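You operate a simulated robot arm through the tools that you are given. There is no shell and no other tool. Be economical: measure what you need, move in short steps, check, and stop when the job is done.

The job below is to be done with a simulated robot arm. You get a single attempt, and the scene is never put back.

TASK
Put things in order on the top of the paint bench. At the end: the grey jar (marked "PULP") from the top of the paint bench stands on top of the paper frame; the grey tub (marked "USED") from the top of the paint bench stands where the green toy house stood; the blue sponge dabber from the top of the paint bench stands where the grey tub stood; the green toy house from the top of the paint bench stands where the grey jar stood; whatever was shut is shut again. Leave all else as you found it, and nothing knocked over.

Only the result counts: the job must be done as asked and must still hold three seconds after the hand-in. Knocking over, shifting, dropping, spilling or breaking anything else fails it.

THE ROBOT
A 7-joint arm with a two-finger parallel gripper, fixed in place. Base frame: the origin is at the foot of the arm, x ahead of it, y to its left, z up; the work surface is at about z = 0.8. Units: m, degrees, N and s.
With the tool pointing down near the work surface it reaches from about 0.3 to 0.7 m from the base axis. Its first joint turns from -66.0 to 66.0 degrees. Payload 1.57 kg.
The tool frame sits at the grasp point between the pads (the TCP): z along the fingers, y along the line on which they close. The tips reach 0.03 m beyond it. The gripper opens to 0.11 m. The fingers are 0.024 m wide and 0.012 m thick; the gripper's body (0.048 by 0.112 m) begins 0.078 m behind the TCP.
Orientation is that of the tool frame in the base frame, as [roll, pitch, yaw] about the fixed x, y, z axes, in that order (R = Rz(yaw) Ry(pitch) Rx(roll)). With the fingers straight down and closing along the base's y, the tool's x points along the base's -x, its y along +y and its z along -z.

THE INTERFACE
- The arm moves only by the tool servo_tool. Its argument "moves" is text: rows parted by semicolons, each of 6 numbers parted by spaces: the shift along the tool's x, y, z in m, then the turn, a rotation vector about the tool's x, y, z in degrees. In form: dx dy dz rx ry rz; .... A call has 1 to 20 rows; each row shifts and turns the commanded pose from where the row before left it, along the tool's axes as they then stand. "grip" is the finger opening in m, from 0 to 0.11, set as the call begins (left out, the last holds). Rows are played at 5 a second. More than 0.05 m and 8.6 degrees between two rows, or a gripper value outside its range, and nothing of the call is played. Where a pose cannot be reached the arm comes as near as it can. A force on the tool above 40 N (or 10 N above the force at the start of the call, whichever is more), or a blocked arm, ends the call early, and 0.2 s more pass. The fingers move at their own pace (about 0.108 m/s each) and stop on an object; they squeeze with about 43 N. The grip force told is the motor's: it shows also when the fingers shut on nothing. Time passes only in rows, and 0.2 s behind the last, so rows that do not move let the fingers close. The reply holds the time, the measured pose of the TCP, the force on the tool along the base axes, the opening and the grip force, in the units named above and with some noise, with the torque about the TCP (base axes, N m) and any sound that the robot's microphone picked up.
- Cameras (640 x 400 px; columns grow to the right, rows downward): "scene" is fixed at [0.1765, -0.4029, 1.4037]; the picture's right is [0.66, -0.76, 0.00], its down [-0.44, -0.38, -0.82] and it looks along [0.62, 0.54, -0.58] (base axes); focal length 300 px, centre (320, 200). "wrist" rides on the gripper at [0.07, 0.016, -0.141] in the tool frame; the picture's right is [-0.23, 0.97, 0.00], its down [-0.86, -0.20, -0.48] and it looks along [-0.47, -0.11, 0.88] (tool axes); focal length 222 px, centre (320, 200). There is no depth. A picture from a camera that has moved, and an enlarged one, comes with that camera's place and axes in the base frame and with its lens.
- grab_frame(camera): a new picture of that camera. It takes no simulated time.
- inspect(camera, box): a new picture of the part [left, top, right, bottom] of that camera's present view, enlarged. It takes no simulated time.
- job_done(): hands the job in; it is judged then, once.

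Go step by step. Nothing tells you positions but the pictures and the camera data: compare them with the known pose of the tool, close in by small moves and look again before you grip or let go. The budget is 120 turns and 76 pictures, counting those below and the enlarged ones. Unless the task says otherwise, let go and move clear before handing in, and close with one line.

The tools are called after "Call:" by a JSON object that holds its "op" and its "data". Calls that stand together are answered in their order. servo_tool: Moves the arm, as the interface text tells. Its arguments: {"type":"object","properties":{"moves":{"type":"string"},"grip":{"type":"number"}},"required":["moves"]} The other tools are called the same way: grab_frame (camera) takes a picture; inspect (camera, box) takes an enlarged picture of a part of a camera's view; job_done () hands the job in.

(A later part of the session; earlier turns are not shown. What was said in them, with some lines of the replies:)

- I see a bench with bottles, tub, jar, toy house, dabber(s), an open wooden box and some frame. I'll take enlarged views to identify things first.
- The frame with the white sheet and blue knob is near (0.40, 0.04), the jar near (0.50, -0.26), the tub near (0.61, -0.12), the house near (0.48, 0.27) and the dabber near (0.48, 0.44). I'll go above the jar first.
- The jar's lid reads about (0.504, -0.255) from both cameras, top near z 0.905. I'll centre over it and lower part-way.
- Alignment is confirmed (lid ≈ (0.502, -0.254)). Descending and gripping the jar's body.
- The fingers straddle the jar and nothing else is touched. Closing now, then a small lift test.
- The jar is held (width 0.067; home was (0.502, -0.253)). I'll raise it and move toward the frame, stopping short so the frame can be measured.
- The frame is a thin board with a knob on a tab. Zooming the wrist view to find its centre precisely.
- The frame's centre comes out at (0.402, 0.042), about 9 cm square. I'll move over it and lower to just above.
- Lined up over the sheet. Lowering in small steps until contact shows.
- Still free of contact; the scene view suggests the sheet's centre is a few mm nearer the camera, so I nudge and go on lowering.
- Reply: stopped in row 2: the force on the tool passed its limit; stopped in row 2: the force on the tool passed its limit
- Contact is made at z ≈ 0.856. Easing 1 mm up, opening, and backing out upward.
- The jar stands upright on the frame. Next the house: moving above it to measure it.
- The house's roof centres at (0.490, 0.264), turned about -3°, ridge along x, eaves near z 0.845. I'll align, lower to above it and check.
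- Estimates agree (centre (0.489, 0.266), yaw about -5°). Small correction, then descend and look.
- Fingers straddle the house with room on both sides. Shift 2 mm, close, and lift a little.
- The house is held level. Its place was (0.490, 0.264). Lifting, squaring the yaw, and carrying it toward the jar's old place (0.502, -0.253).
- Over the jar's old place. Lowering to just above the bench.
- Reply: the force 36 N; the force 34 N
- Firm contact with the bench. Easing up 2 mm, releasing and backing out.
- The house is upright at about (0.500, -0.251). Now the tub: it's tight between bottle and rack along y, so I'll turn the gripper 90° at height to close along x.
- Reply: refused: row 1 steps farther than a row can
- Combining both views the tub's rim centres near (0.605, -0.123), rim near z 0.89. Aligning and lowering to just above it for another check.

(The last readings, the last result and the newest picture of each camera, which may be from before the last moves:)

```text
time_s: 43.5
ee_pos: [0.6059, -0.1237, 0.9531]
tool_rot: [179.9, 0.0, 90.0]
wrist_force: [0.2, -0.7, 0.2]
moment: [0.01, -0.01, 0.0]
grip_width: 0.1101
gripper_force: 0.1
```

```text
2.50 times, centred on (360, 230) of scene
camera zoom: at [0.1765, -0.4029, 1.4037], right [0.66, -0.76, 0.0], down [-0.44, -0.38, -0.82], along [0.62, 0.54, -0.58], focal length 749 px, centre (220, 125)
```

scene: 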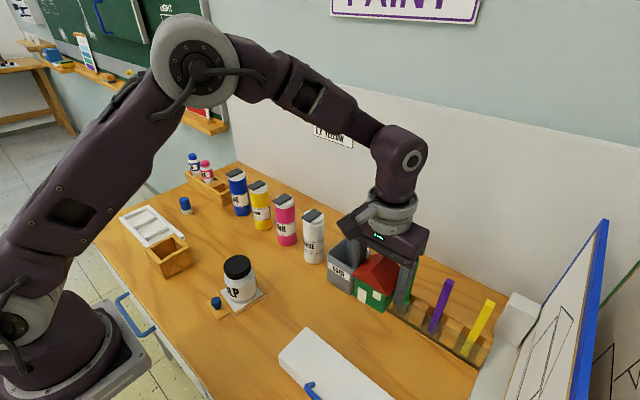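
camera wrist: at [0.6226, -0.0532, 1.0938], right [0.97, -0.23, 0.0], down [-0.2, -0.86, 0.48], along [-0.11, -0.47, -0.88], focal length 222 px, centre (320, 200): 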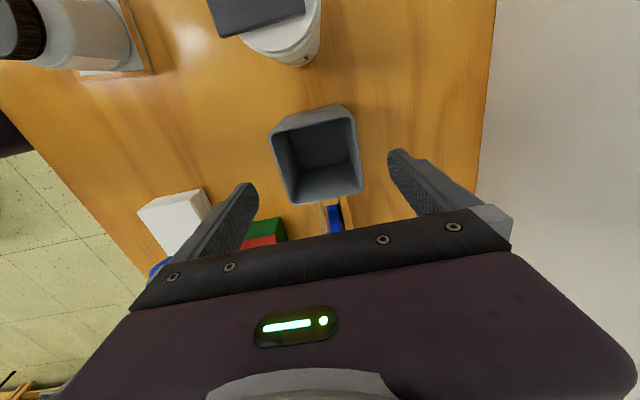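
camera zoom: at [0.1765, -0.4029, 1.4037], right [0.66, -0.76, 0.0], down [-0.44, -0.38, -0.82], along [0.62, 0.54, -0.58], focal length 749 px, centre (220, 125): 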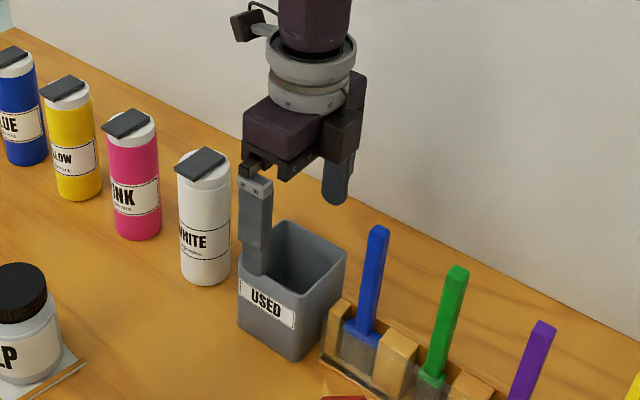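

Aligned (rim centre (0.605, -0.1235)). Descending to grip height.

Call:
{"op": "servo_tool", "data": {"moves": "0 0 0.03 0 0 0;0 0 0.03 0 0 0;0 0 0.03 0 0 0;0 0 0.006 0 0 0;0 0 0 0 0 0"}}

Call:
{"op": "inspect", "data": {"camera": "scene", "box": [280, 150, 440, 310]}}

Call:
{"op": "grab_frame", "data": {"camera": "wrist"}}

```text
time_s: 44.7
ee_pos: [0.6067, -0.1231, 0.8572]
tool_rot: [179.8, -0.1, 90.1]
wrist_force: [0.3, -0.1, 0.1]
moment: [0.01, 0.0, 0.0]
grip_width: 0.1099
gripper_force: 0.0
```

```text
2.50 times, centred on (360, 230) of scene
camera zoom: at [0.1765, -0.4029, 1.4037], right [0.66, -0.76, 0.0], down [-0.44, -0.38, -0.82], along [0.62, 0.54, -0.58], focal length 749 px, centre (220, 125)
```

zoom: 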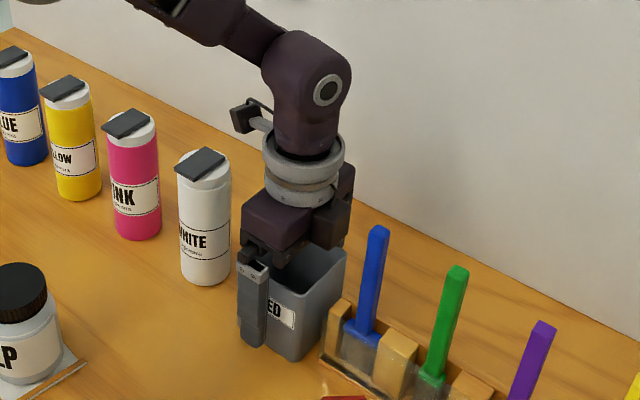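

```text
36 pictures are left
camera wrist: at [0.6234, -0.053, 0.9978], right [0.97, -0.23, 0.0], down [-0.2, -0.86, 0.48], along [-0.11, -0.47, -0.88], focal length 222 px, centre (320, 200)
```

wrist: 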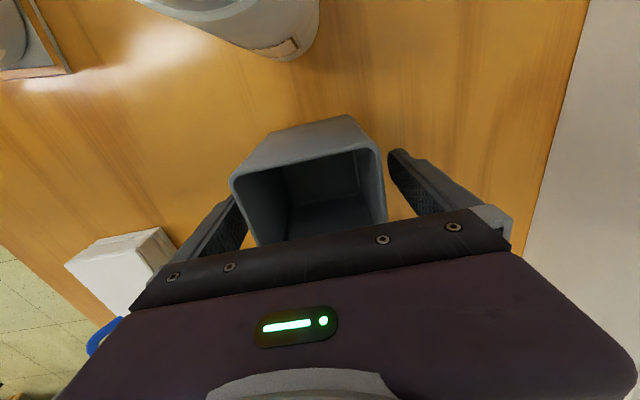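

The tub is between the fingers. Closing and lifting slightly.

Call:
{"op": "servo_tool", "data": {"moves": "0 0 0 0 0 0;0 0 0 0 0 0;0 0 0 0 0 0;0 0 0 0 0 0", "grip": 0.04}}

Call:
{"op": "servo_tool", "data": {"moves": "0 0 -0.005 0 0 0;0 0 -0.015 0 0 0;0 0 0 0 0 0"}}

Call:
{"op": "inspect", "data": {"camera": "scene", "box": [280, 150, 440, 310]}}

```text
time_s: 45.7
ee_pos: [0.6065, -0.1239, 0.8572]
tool_rot: [179.8, 0.1, 90.0]
wrist_force: [-0.5, -0.7, -0.7]
moment: [0.03, 0.04, 0.02]
grip_width: 0.0778
gripper_force: 43.0
```

```text
time_s: 46.5
ee_pos: [0.6071, -0.1227, 0.8767]
tool_rot: [179.9, 0.0, 90.1]
wrist_force: [-0.6, -0.2, -2.6]
moment: [-0.02, 0.0, -0.01]
grip_width: 0.0775
gripper_force: 42.7
```

```text
2.50 times, centred on (360, 230) of scene
camera zoom: at [0.1766, -0.4029, 1.4037], right [0.66, -0.76, 0.0], down [-0.44, -0.38, -0.82], along [0.62, 0.54, -0.58], focal length 749 px, centre (220, 125)
```

zoom: 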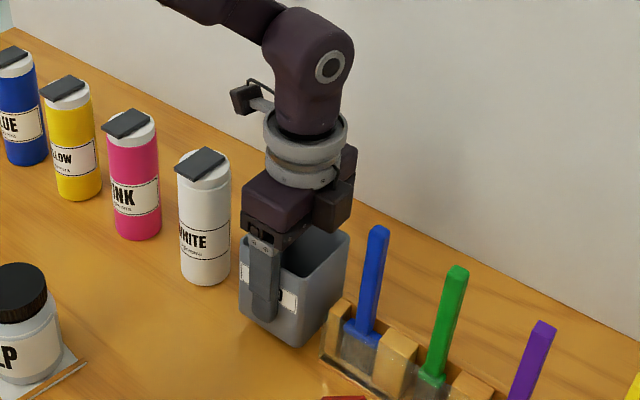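

The tub is held straight; its place was (0.606, -0.1235). Lifting high, coming forward, and carrying it to the house's old place (0.490, 0.264).

Call:
{"op": "servo_tool", "data": {"moves": "0 0 -0.04 0 0 0;0 0 -0.04 0 0 0;0 0 -0.04 0 0 0;0 0 -0.04 0 0 0;0 -0.0387 0 0 0 0;0 -0.0387 0 0 0 0;0 -0.0387 0 0 0 0;0.043 0 0 0 0 0;0.043 0 0 0 0 0;0.043 0 0 0 0 0;0.043 0 0 0 0 0;0.043 0 0 0 0 0;0.043 0 0 0 0 0;0.043 0 0 0 0 0;0.043 0 0 0 0 0;0.043 0 0 0 0 0;0 0 0 0 0 0"}}

Call:
{"op": "grab_frame", "data": {"camera": "scene"}}

Call:
{"op": "grab_frame", "data": {"camera": "wrist"}}

```text
time_s: 50.1
ee_pos: [0.4911, 0.2638, 1.0361]
tool_rot: [179.8, 0.0, 90.0]
wrist_force: [-0.3, 0.5, -3.3]
moment: [0.01, 0.02, 0.0]
grip_width: 0.0779
gripper_force: 43.0
```

```text
34 pictures are left
```

scene: 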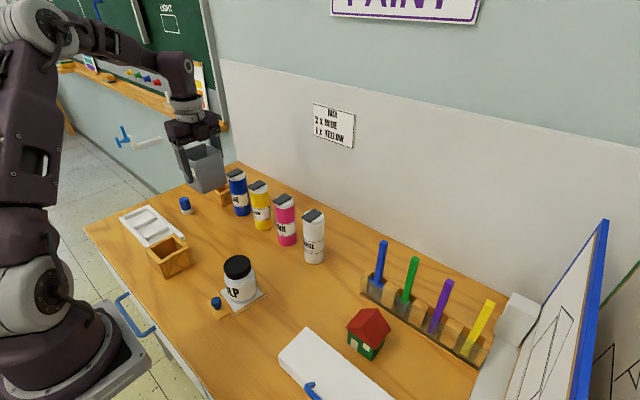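

```text
33 pictures are left
camera wrist: at [0.5076, 0.3339, 1.1768], right [0.97, -0.23, 0.0], down [-0.2, -0.86, 0.48], along [-0.11, -0.47, -0.88], focal length 222 px, centre (320, 200)
```

wrist: 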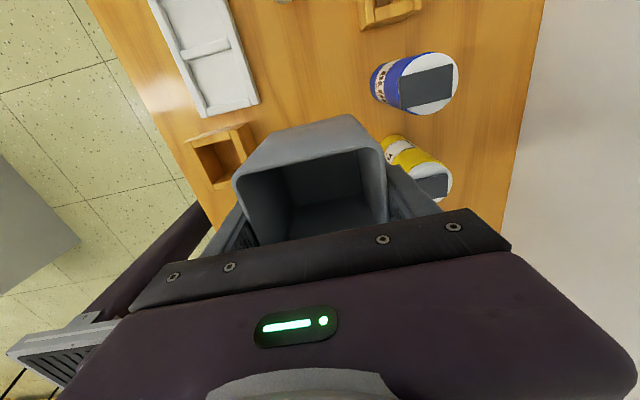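

Clear all round. Lowering toward the bench.

Call:
{"op": "servo_tool", "data": {"moves": "0 -0.0005 0.04 0 0 0;0 0 0.04 0 0 0;0 0 0.04 0 0 0;0 0 0.04 0 0 0;0 0 0.01 0 0 0;0 0 0 0 0 0"}}

Call:
{"op": "inspect", "data": {"camera": "scene", "box": [140, 140, 300, 280]}}

```text
time_s: 51.5
ee_pos: [0.4905, 0.2633, 0.8649]
tool_rot: [179.8, -0.1, 90.0]
wrist_force: [0.4, 0.0, -1.2]
moment: [0.0, 0.01, 0.01]
grip_width: 0.0779
gripper_force: 43.0
```

```text
2.86 times, centred on (220, 210) of scene
camera zoom: at [0.1766, -0.4029, 1.4037], right [0.66, -0.76, 0.0], down [-0.44, -0.38, -0.82], along [0.62, 0.54, -0.58], focal length 856 px, centre (606, 171)
```

zoom: 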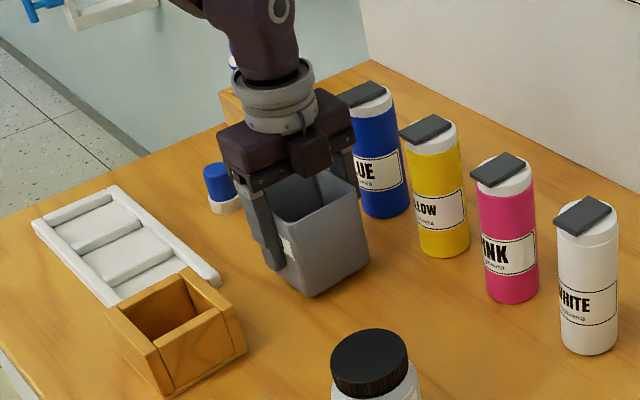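

Call:
{"op": "servo_tool", "data": {"moves": "0 0 0.004 0 0 0;0 0 0 0 0 0"}}

Call:
{"op": "servo_tool", "data": {"moves": "0 0 0.0015 0 0 0;0 0 0 0 0 0"}}

Call:
{"op": "servo_tool", "data": {"moves": "0 0 0.001 0 0 0;0 0 0 0 0 0"}}

Call:
{"op": "servo_tool", "data": {"moves": "0 0 0.001 0 0 0;0 0 0 0 0 0"}}

```text
time_s: 52.1
ee_pos: [0.4893, 0.2629, 0.8622]
tool_rot: [179.8, 0.0, 90.0]
wrist_force: [0.7, 0.3, -2.0]
moment: [0.0, -0.01, -0.04]
grip_width: 0.0781
gripper_force: 42.9
```

```text
time_s: 52.7
ee_pos: [0.4896, 0.2637, 0.8613]
tool_rot: [179.7, 0.0, 90.0]
wrist_force: [0.9, -0.8, -3.1]
moment: [0.0, -0.03, 0.02]
grip_width: 0.0778
gripper_force: 43.0
```

```text
time_s: 53.3
ee_pos: [0.4897, 0.2642, 0.8605]
tool_rot: [179.8, 0.0, 90.0]
wrist_force: [0.1, -0.2, -3.3]
moment: [0.01, 0.01, 0.01]
grip_width: 0.0778
gripper_force: 43.2
```

```text
time_s: 53.9
ee_pos: [0.4908, 0.2621, 0.8594]
tool_rot: [179.8, -0.1, 90.0]
wrist_force: [-0.5, 0.2, -2.3]
moment: [-0.06, 0.02, 0.02]
grip_width: 0.0777
gripper_force: 42.9
```

Call:
{"op": "servo_tool", "data": {"moves": "0 0 0.001 0 0 0;0 0 0 0 0 0"}}

Call:
{"op": "servo_tool", "data": {"moves": "0 0 0.001 0 0 0;0 0 0 0 0 0"}}

Call:
{"op": "servo_tool", "data": {"moves": "0 0 0.001 0 0 0;0 0 0 0 0 0"}}

```text
time_s: 54.5
ee_pos: [0.4908, 0.2622, 0.8576]
tool_rot: [179.9, 0.0, 90.1]
wrist_force: [0.7, 0.5, -2.3]
moment: [-0.03, 0.02, 0.02]
grip_width: 0.0779
gripper_force: 43.2
```

```text
time_s: 55.1
ee_pos: [0.4898, 0.2629, 0.8566]
tool_rot: [179.9, 0.0, 90.0]
wrist_force: [-0.1, -0.5, -3.2]
moment: [0.0, -0.02, 0.02]
grip_width: 0.078
gripper_force: 42.8
```

```text
time_s: 55.7
ee_pos: [0.4894, 0.2636, 0.8565]
tool_rot: [179.8, 0.0, 90.0]
wrist_force: [-2.1, -1.2, 17.8]
moment: [-0.24, 0.85, 0.05]
grip_width: 0.0778
gripper_force: 43.0
```

Contact. Easing up slightly, opening, and backing out.

Call:
{"op": "servo_tool", "data": {"moves": "0 0 -0.001 0 0 0;0 0 0 0 0 0"}}

Call:
{"op": "servo_tool", "data": {"moves": "0 0 0 0 0 0;0 0 0 0 0 0;0 0 0 0 0 0", "grip": 0.108}}

Call:
{"op": "servo_tool", "data": {"moves": "0 0 -0.03 0 0 0;0 0 -0.04 0 0 0;0 0 -0.045 0 0 0;0 0 -0.045 0 0 0;0 0 -0.045 0 0 0;0 0 0 0 0 0"}}

Call:
{"op": "grab_frame", "data": {"camera": "wrist"}}

Call:
{"op": "inspect", "data": {"camera": "scene", "box": [140, 140, 300, 280]}}

```text
time_s: 56.3
ee_pos: [0.4912, 0.2619, 0.8579]
tool_rot: [179.7, 0.0, 90.0]
wrist_force: [2.2, -1.7, 3.3]
moment: [0.04, 0.12, 0.05]
grip_width: 0.0777
gripper_force: 43.1
```

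```text
time_s: 57.1
ee_pos: [0.4892, 0.2637, 0.8572]
tool_rot: [179.9, -0.1, 90.0]
wrist_force: [0.2, -1.1, 0.3]
moment: [0.01, 0.0, 0.0]
grip_width: 0.1079
gripper_force: 0.1
```

```text
time_s: 58.5
ee_pos: [0.4892, 0.2634, 1.0618]
tool_rot: [179.9, 0.0, 90.0]
wrist_force: [0.3, 0.1, -0.2]
moment: [-0.03, -0.02, 0.0]
grip_width: 0.1077
gripper_force: 0.1
```

```text
31 pictures are left
camera wrist: at [0.5063, 0.3335, 1.203], right [0.97, -0.23, 0.0], down [-0.2, -0.86, 0.48], along [-0.11, -0.47, -0.88], focal length 222 px, centre (320, 200)
```

wrist: 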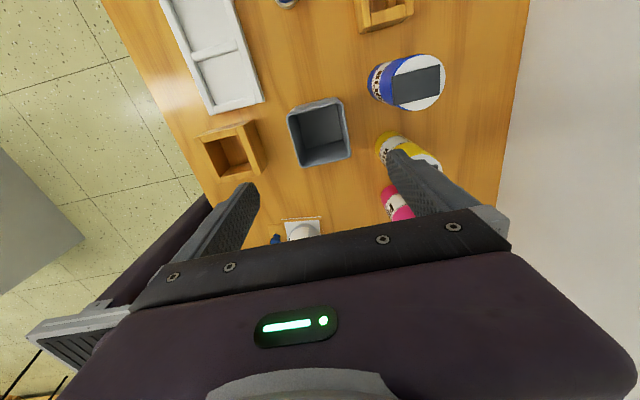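

```text
2.86 times, centred on (220, 210) of scene
camera zoom: at [0.1765, -0.4029, 1.4037], right [0.66, -0.76, 0.0], down [-0.44, -0.38, -0.82], along [0.62, 0.54, -0.58], focal length 856 px, centre (606, 171)
```

zoom: 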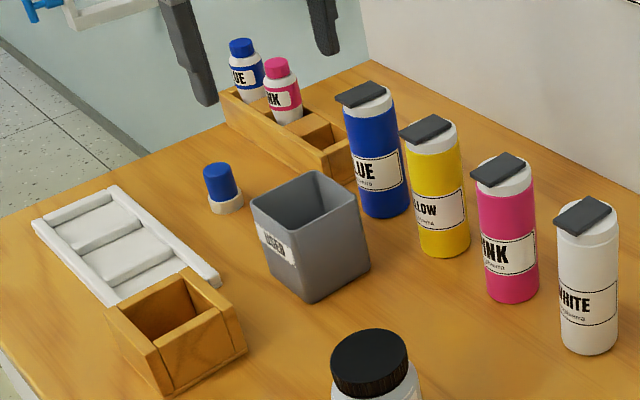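

The tub stands at the house's old place. Next the dabber: moving over it with the same gripper heading.

Call:
{"op": "servo_tool", "data": {"moves": "0.043 -0.002 0 0 0 0;0.043 -0.002 0 0 0 0;0.043 -0.002 0 0 0 0;0.043 -0.002 0 0 0 0;0 0 0 0 0 0", "grip": 0.08}}

Call:
{"op": "grab_frame", "data": {"camera": "wrist"}}

Call:
{"op": "inspect", "data": {"camera": "scene", "box": [150, 130, 250, 230]}}

```text
time_s: 59.7
ee_pos: [0.4789, 0.4171, 1.0595]
tool_rot: [179.9, 0.0, 90.0]
wrist_force: [0.3, 0.1, 0.3]
moment: [-0.01, 0.01, -0.02]
grip_width: 0.0799
gripper_force: 0.0
out of reach, approached as far as the arm can: row 4
```

```text
29 pictures are left
camera wrist: at [0.4953, 0.4888, 1.2006], right [0.97, -0.23, 0.0], down [-0.2, -0.85, 0.48], along [-0.11, -0.47, -0.88], focal length 222 px, centre (320, 200)
```

wrist: 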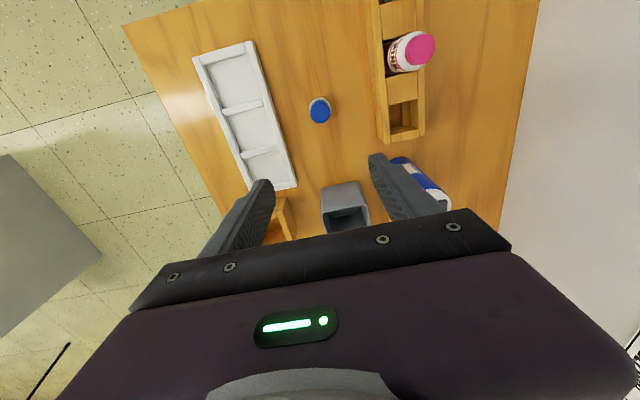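

```text
4.00 times, centred on (200, 180) of scene
camera zoom: at [0.1765, -0.4029, 1.4037], right [0.66, -0.76, 0.0], down [-0.44, -0.38, -0.82], along [0.62, 0.54, -0.58], focal length 1198 px, centre (800, 280)
```

zoom: 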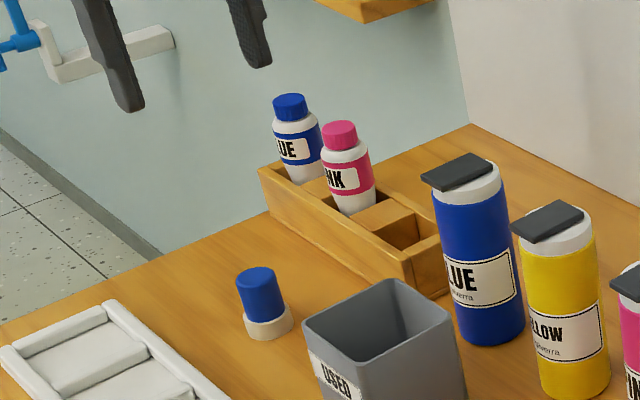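

Reach was just short at this height (lower reaches farther). The dabber is near (0.483, 0.439), top z ≈ 0.852. Lowering first, then checking.

Call:
{"op": "servo_tool", "data": {"moves": "0 0 0.03 0 0 0;0 0 0.03 0 0 0;0 0 0.03 0 0 0;0 0 0.03 0 0 0;0 0 0 0 0 0", "grip": 0.08}}

Call:
{"op": "grab_frame", "data": {"camera": "wrist"}}

```text
time_s: 60.9
ee_pos: [0.4786, 0.4194, 0.9392]
tool_rot: [179.9, 0.1, 90.0]
wrist_force: [0.1, -0.1, -0.8]
moment: [-0.02, 0.0, -0.02]
grip_width: 0.0804
gripper_force: 0.1
```

```text
27 pictures are left
camera wrist: at [0.4946, 0.4903, 1.0806], right [0.97, -0.23, 0.0], down [-0.2, -0.86, 0.48], along [-0.11, -0.47, -0.88], focal length 222 px, centre (320, 200)
```

wrist: 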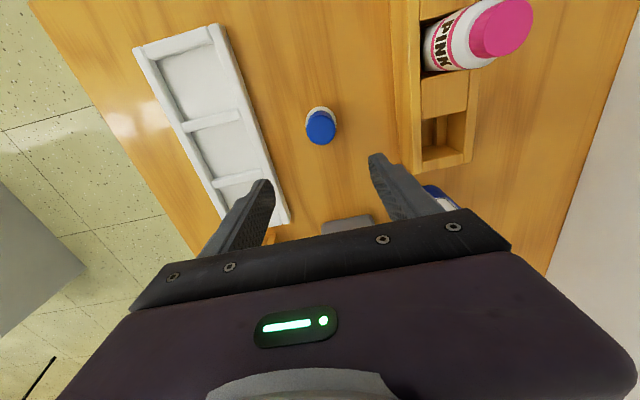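

Closer view puts the dabber at about (0.485, 0.447). Moving over and lowering a bit more, then checking.

Call:
{"op": "servo_tool", "data": {"moves": "0.014 0.003 0.01 0 0 0;0.014 0.0035 0.01 0 0 0;0 0 0.015 0 0 0;0 0 0 0 0 0"}}

Call:
{"op": "grab_frame", "data": {"camera": "wrist"}}

Call:
{"op": "inspect", "data": {"camera": "scene", "box": [140, 140, 240, 240]}}

```text
time_s: 61.9
ee_pos: [0.485, 0.4476, 0.9043]
tool_rot: [179.8, 0.0, 90.0]
wrist_force: [0.5, -1.2, 0.2]
moment: [0.04, -0.02, -0.04]
grip_width: 0.08
gripper_force: 0.0
```

```text
26 pictures are left
camera wrist: at [0.5013, 0.5181, 1.0458], right [0.97, -0.23, 0.0], down [-0.2, -0.86, 0.48], along [-0.11, -0.47, -0.88], focal length 222 px, centre (320, 200)
```

wrist: 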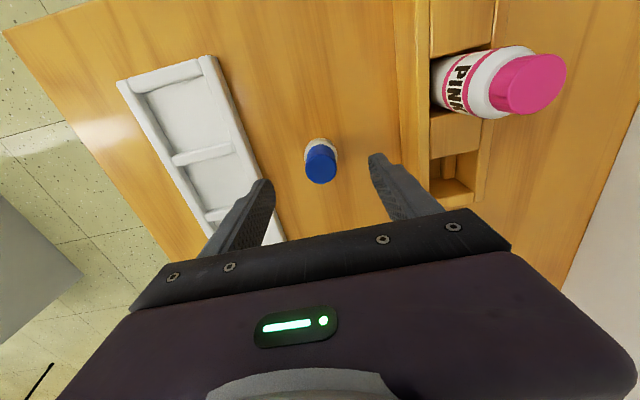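

```text
4.00 times, centred on (190, 190) of scene
camera zoom: at [0.1765, -0.4029, 1.4037], right [0.66, -0.76, 0.0], down [-0.44, -0.38, -0.82], along [0.62, 0.54, -0.58], focal length 1198 px, centre (840, 240)
```

zoom: 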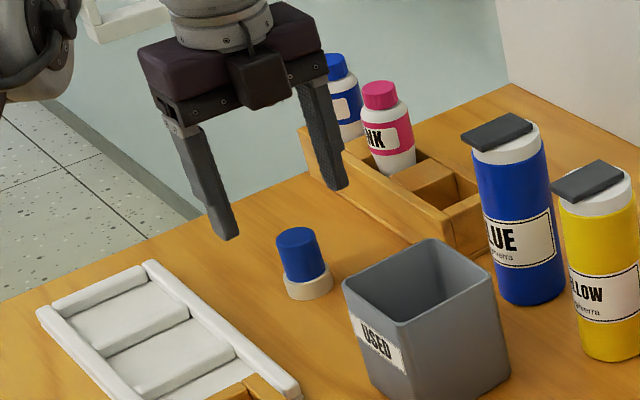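

Aligned. Descending so the fingertips stop just above the white base, then gripping the blue handle.

Call:
{"op": "servo_tool", "data": {"moves": "0.001 0.0005 0.025 0 0 0;0 0 0.025 0 0 0;0 0 0 0 0 0"}}

Call:
{"op": "inspect", "data": {"camera": "scene", "box": [140, 150, 240, 230]}}

Call:
{"op": "inspect", "data": {"camera": "wrist", "box": [230, 80, 420, 240]}}

```text
time_s: 62.7
ee_pos: [0.4845, 0.448, 0.8541]
tool_rot: [179.8, 0.0, 89.9]
wrist_force: [-0.3, 0.3, 0.3]
moment: [0.02, 0.02, 0.02]
grip_width: 0.08
gripper_force: 0.1
```

```text
5.00 times, centred on (190, 190) of scene
camera zoom: at [0.1765, -0.4029, 1.4037], right [0.66, -0.76, 0.0], down [-0.44, -0.38, -0.82], along [0.62, 0.54, -0.58], focal length 1498 px, centre (970, 250)
```

zoom: 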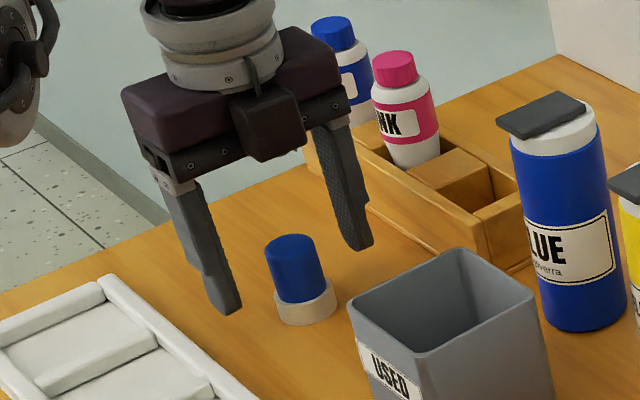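

```text
2.50 times, centred on (325, 160) of wrist
camera zoom: at [0.5015, 0.5186, 0.9957], right [0.97, -0.23, 0.0], down [-0.2, -0.86, 0.48], along [-0.11, -0.47, -0.88], focal length 555 px, centre (308, 300)
```

zoom: 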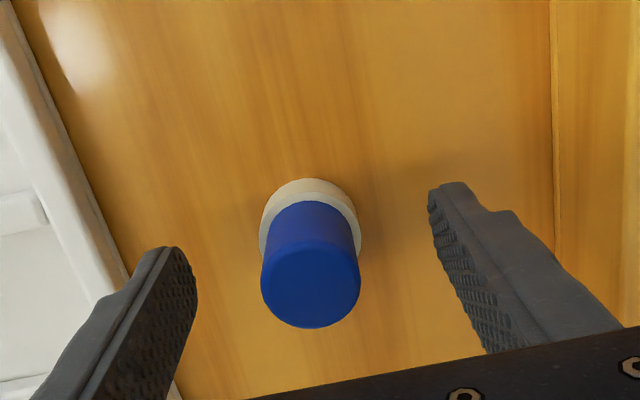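

The dabber is centred between the pads. Closing and lifting.

Call:
{"op": "servo_tool", "data": {"moves": "0 0 0.002 0 0 0;0 0 0 0 0 0;0 0 0 0 0 0;0 0 0 0 0 0", "grip": 0.015}}

Call:
{"op": "servo_tool", "data": {"moves": "0 0 -0.005 0 0 0;0 0 -0.015 0 0 0;0 0 0 0 0 0"}}

Call:
{"op": "inspect", "data": {"camera": "scene", "box": [140, 150, 240, 230]}}

```text
time_s: 63.7
ee_pos: [0.4852, 0.4484, 0.8527]
tool_rot: [179.8, -0.1, 90.0]
wrist_force: [-0.5, 0.1, 1.3]
moment: [0.01, -0.01, 0.02]
grip_width: 0.0281
gripper_force: 38.6
```

```text
time_s: 64.5
ee_pos: [0.4845, 0.4486, 0.8736]
tool_rot: [179.9, 0.0, 90.0]
wrist_force: [-1.0, -0.6, 0.3]
moment: [0.02, 0.03, 0.01]
grip_width: 0.0283
gripper_force: 38.8
```

```text
5.00 times, centred on (190, 190) of scene
camera zoom: at [0.1765, -0.4029, 1.4037], right [0.66, -0.76, 0.0], down [-0.44, -0.38, -0.82], along [0.62, 0.54, -0.58], focal length 1498 px, centre (970, 250)
```

zoom: 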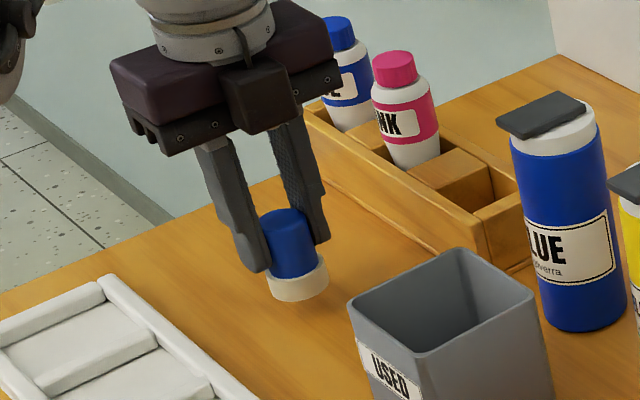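

The dabber is held. Lifting diagonally inward, then carrying it along x ≈ 0.485 to y = -0.1235 and in to the tub's old place.

Call:
{"op": "servo_tool", "data": {"moves": "0 0 -0.03 0 0 0;-0.03 0 -0.03 0 0 0;-0.03 0 -0.03 0 0 0;-0.03 0 -0.03 0 0 0;-0.03 0 -0.03 0 0 0;-0.041 0 0 0 0 0;-0.041 0 0 0 0 0;-0.041 0 0 0 0 0;-0.041 0 0 0 0 0;-0.041 0 0 0 0 0;-0.041 0 0 0 0 0;-0.041 0 0 0 0 0;-0.041 0 0 0 0 0;-0.041 0 0 0 0 0;-0.041 0 0 0 0 0;-0.0415 0 0 0 0 0;0 0.04 0 0 0 0;0 0.04 0 0 0 0;0 0.041 0 0 0 0;0 0 0 0 0 0"}}

Call:
{"op": "grab_frame", "data": {"camera": "scene"}}

Call:
{"op": "grab_frame", "data": {"camera": "wrist"}}

```text
time_s: 68.7
ee_pos: [0.6063, -0.1222, 1.0224]
tool_rot: [179.8, 0.0, 90.1]
wrist_force: [-1.2, 0.2, -0.4]
moment: [0.03, 0.0, 0.01]
grip_width: 0.0283
gripper_force: 38.3
```

```text
21 pictures are left
```

scene: 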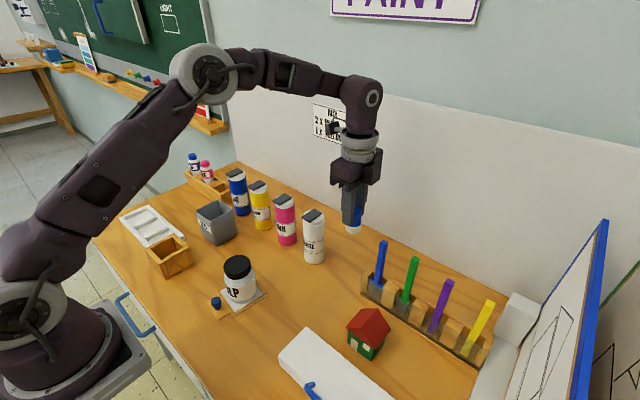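

```text
20 pictures are left
camera wrist: at [0.6245, -0.0529, 1.1638], right [0.97, -0.23, 0.0], down [-0.2, -0.86, 0.48], along [-0.11, -0.47, -0.88], focal length 222 px, centre (320, 200)
```

wrist: 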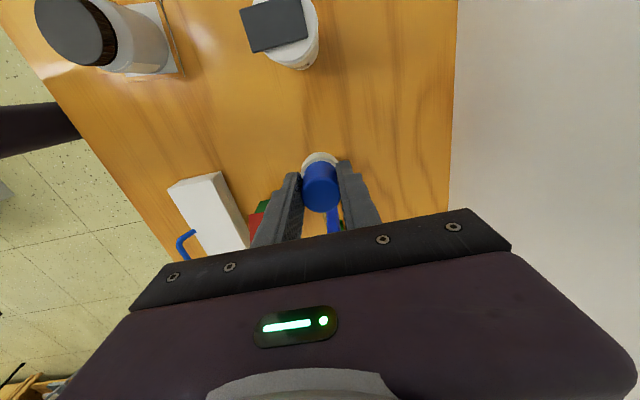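

Over the tub's old place with clear surroundings. Lowering.

Call:
{"op": "servo_tool", "data": {"moves": "-0.001 -0.0005 0.04 0 0 0;0 0 0.04 0 0 0;0 0 0.04 0 0 0;0 0 0.04 0 0 0;0 0 0.003 0 0 0;0 0 0 0 0 0"}}

Call:
{"op": "inspect", "data": {"camera": "scene", "box": [280, 170, 420, 310]}}

```text
time_s: 70.1
ee_pos: [0.6062, -0.1245, 0.8604]
tool_rot: [179.8, 0.0, 90.0]
wrist_force: [0.1, -1.5, -0.6]
moment: [-0.01, -0.04, 0.03]
grip_width: 0.028
gripper_force: 38.5
```

```text
2.86 times, centred on (350, 240) of scene
camera zoom: at [0.1765, -0.4029, 1.4037], right [0.66, -0.76, 0.0], down [-0.44, -0.38, -0.82], along [0.62, 0.54, -0.58], focal length 856 px, centre (234, 86)
```

zoom: 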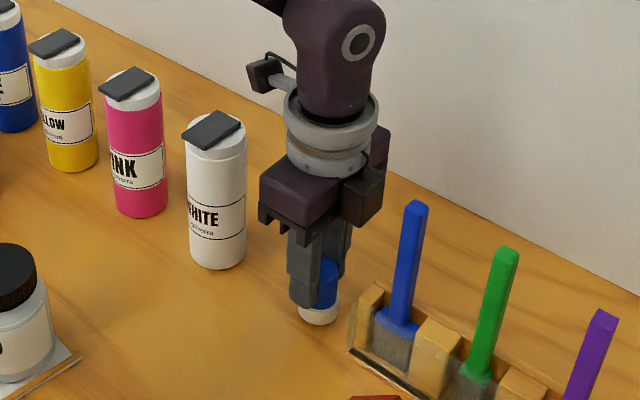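

Call:
{"op": "servo_tool", "data": {"moves": "0 0 0.004 0 0 0;0 0 0 0 0 0"}}

Call:
{"op": "servo_tool", "data": {"moves": "0 0 0.0015 0 0 0;0 0 0 0 0 0"}}

Call:
{"op": "servo_tool", "data": {"moves": "0 0 0.001 0 0 0;0 0 0 0 0 0"}}

Call:
{"op": "servo_tool", "data": {"moves": "0 0 0.001 0 0 0;0 0 0 0 0 0"}}

```text
time_s: 70.7
ee_pos: [0.6066, -0.1242, 0.8552]
tool_rot: [180.0, 0.0, 90.1]
wrist_force: [0.3, -1.0, 0.0]
moment: [0.0, -0.02, 0.0]
grip_width: 0.0281
gripper_force: 38.3
```

```text
time_s: 71.3
ee_pos: [0.6051, -0.1237, 0.8541]
tool_rot: [180.0, 0.0, 89.9]
wrist_force: [0.0, -0.3, -0.4]
moment: [0.01, 0.02, -0.01]
grip_width: 0.028
gripper_force: 37.9
```

```text
time_s: 71.9
ee_pos: [0.6048, -0.1222, 0.852]
tool_rot: [179.8, 0.0, 90.0]
wrist_force: [-0.5, -0.4, 0.4]
moment: [0.02, 0.03, 0.01]
grip_width: 0.0283
gripper_force: 37.8
```

```text
time_s: 72.5
ee_pos: [0.6065, -0.123, 0.8542]
tool_rot: [179.8, -0.1, 89.9]
wrist_force: [0.0, 0.5, 10.1]
moment: [0.01, 0.07, -0.03]
grip_width: 0.0284
gripper_force: 38.3
```

Contact at the bench. Easing, opening moderately, and backing out straight up.

Call:
{"op": "servo_tool", "data": {"moves": "0 0 -0.0005 0 0 0;0 0 0 0 0 0;0 0 0 0 0 0;0 0 0 0 0 0", "grip": 0.07}}

Call:
{"op": "servo_tool", "data": {"moves": "0 0 -0.03 0 0 0;0 0 -0.04 0 0 0;0 0 -0.045 0 0 0;0 0 -0.045 0 0 0;0 0 -0.045 0 0 0;0 0 0 0 0 0"}}

Call:
{"op": "grab_frame", "data": {"camera": "wrist"}}

Call:
{"op": "inspect", "data": {"camera": "scene", "box": [280, 210, 420, 350]}}

```text
time_s: 73.5
ee_pos: [0.6054, -0.1238, 0.8526]
tool_rot: [179.8, -0.1, 90.0]
wrist_force: [0.3, 0.0, -0.2]
moment: [-0.01, 0.03, 0.0]
grip_width: 0.07
gripper_force: 0.1
```

```text
time_s: 74.9
ee_pos: [0.6046, -0.1236, 1.0572]
tool_rot: [179.9, 0.0, 90.1]
wrist_force: [0.5, 0.5, 0.1]
moment: [0.01, 0.0, -0.02]
grip_width: 0.07
gripper_force: 0.1
```

```text
18 pictures are left
camera wrist: at [0.6216, -0.0534, 1.1996], right [0.97, -0.23, 0.0], down [-0.2, -0.86, 0.48], along [-0.11, -0.47, -0.88], focal length 222 px, centre (320, 200)
```

wrist: 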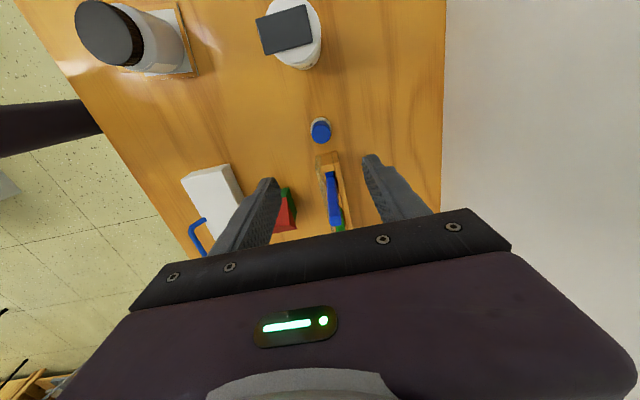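

```text
2.86 times, centred on (350, 280) of scene
camera zoom: at [0.1765, -0.4029, 1.4037], right [0.66, -0.76, 0.0], down [-0.44, -0.38, -0.82], along [0.62, 0.54, -0.58], focal length 856 px, centre (234, -29)
```

zoom: 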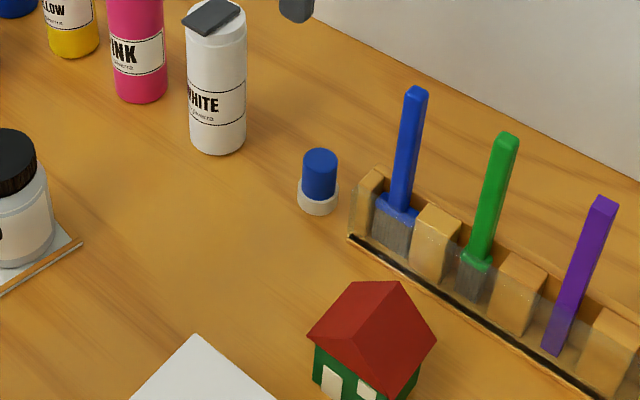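

All four things are in place and upright. I'll pull the arm up and back, and take one last overview.

Call:
{"op": "servo_tool", "data": {"moves": "0 0 -0.04 0 0 0;0 -0.04 -0.01 0 0 0;0 -0.04 0 0 0 0;0 -0.04 0 0 0 0;0 0 0 0 0 0"}}

Call:
{"op": "grab_frame", "data": {"camera": "scene"}}

```text
time_s: 76.1
ee_pos: [0.4846, -0.1239, 1.1079]
tool_rot: [179.8, 0.0, 90.0]
wrist_force: [0.3, -0.3, 0.3]
moment: [0.03, -0.01, -0.03]
grip_width: 0.0703
gripper_force: 0.1
```

```text
16 pictures are left
```

scene: 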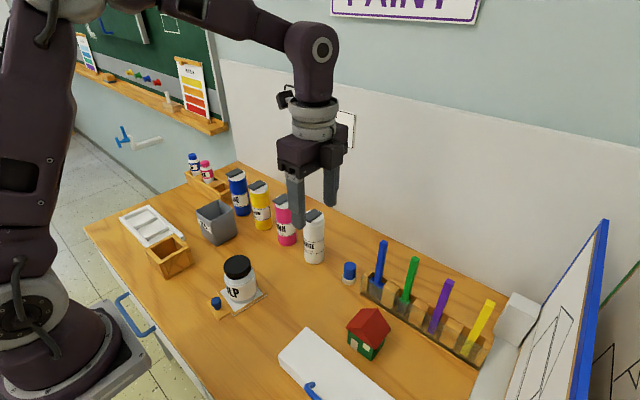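

Everything stands where it should, nothing else has moved, and the arm is clear. Handing in.

Call:
{"op": "job_done", "data": {}}

```text
The job is handed in.
```

I've handed the job in: the PULP jar stands on the paper frame, the USED tub where the house stood, the dabber where the tub stood, and the house where the jar stood. All four are upright in the last picture, nothing else looks moved, and nothing shut had to be opened.
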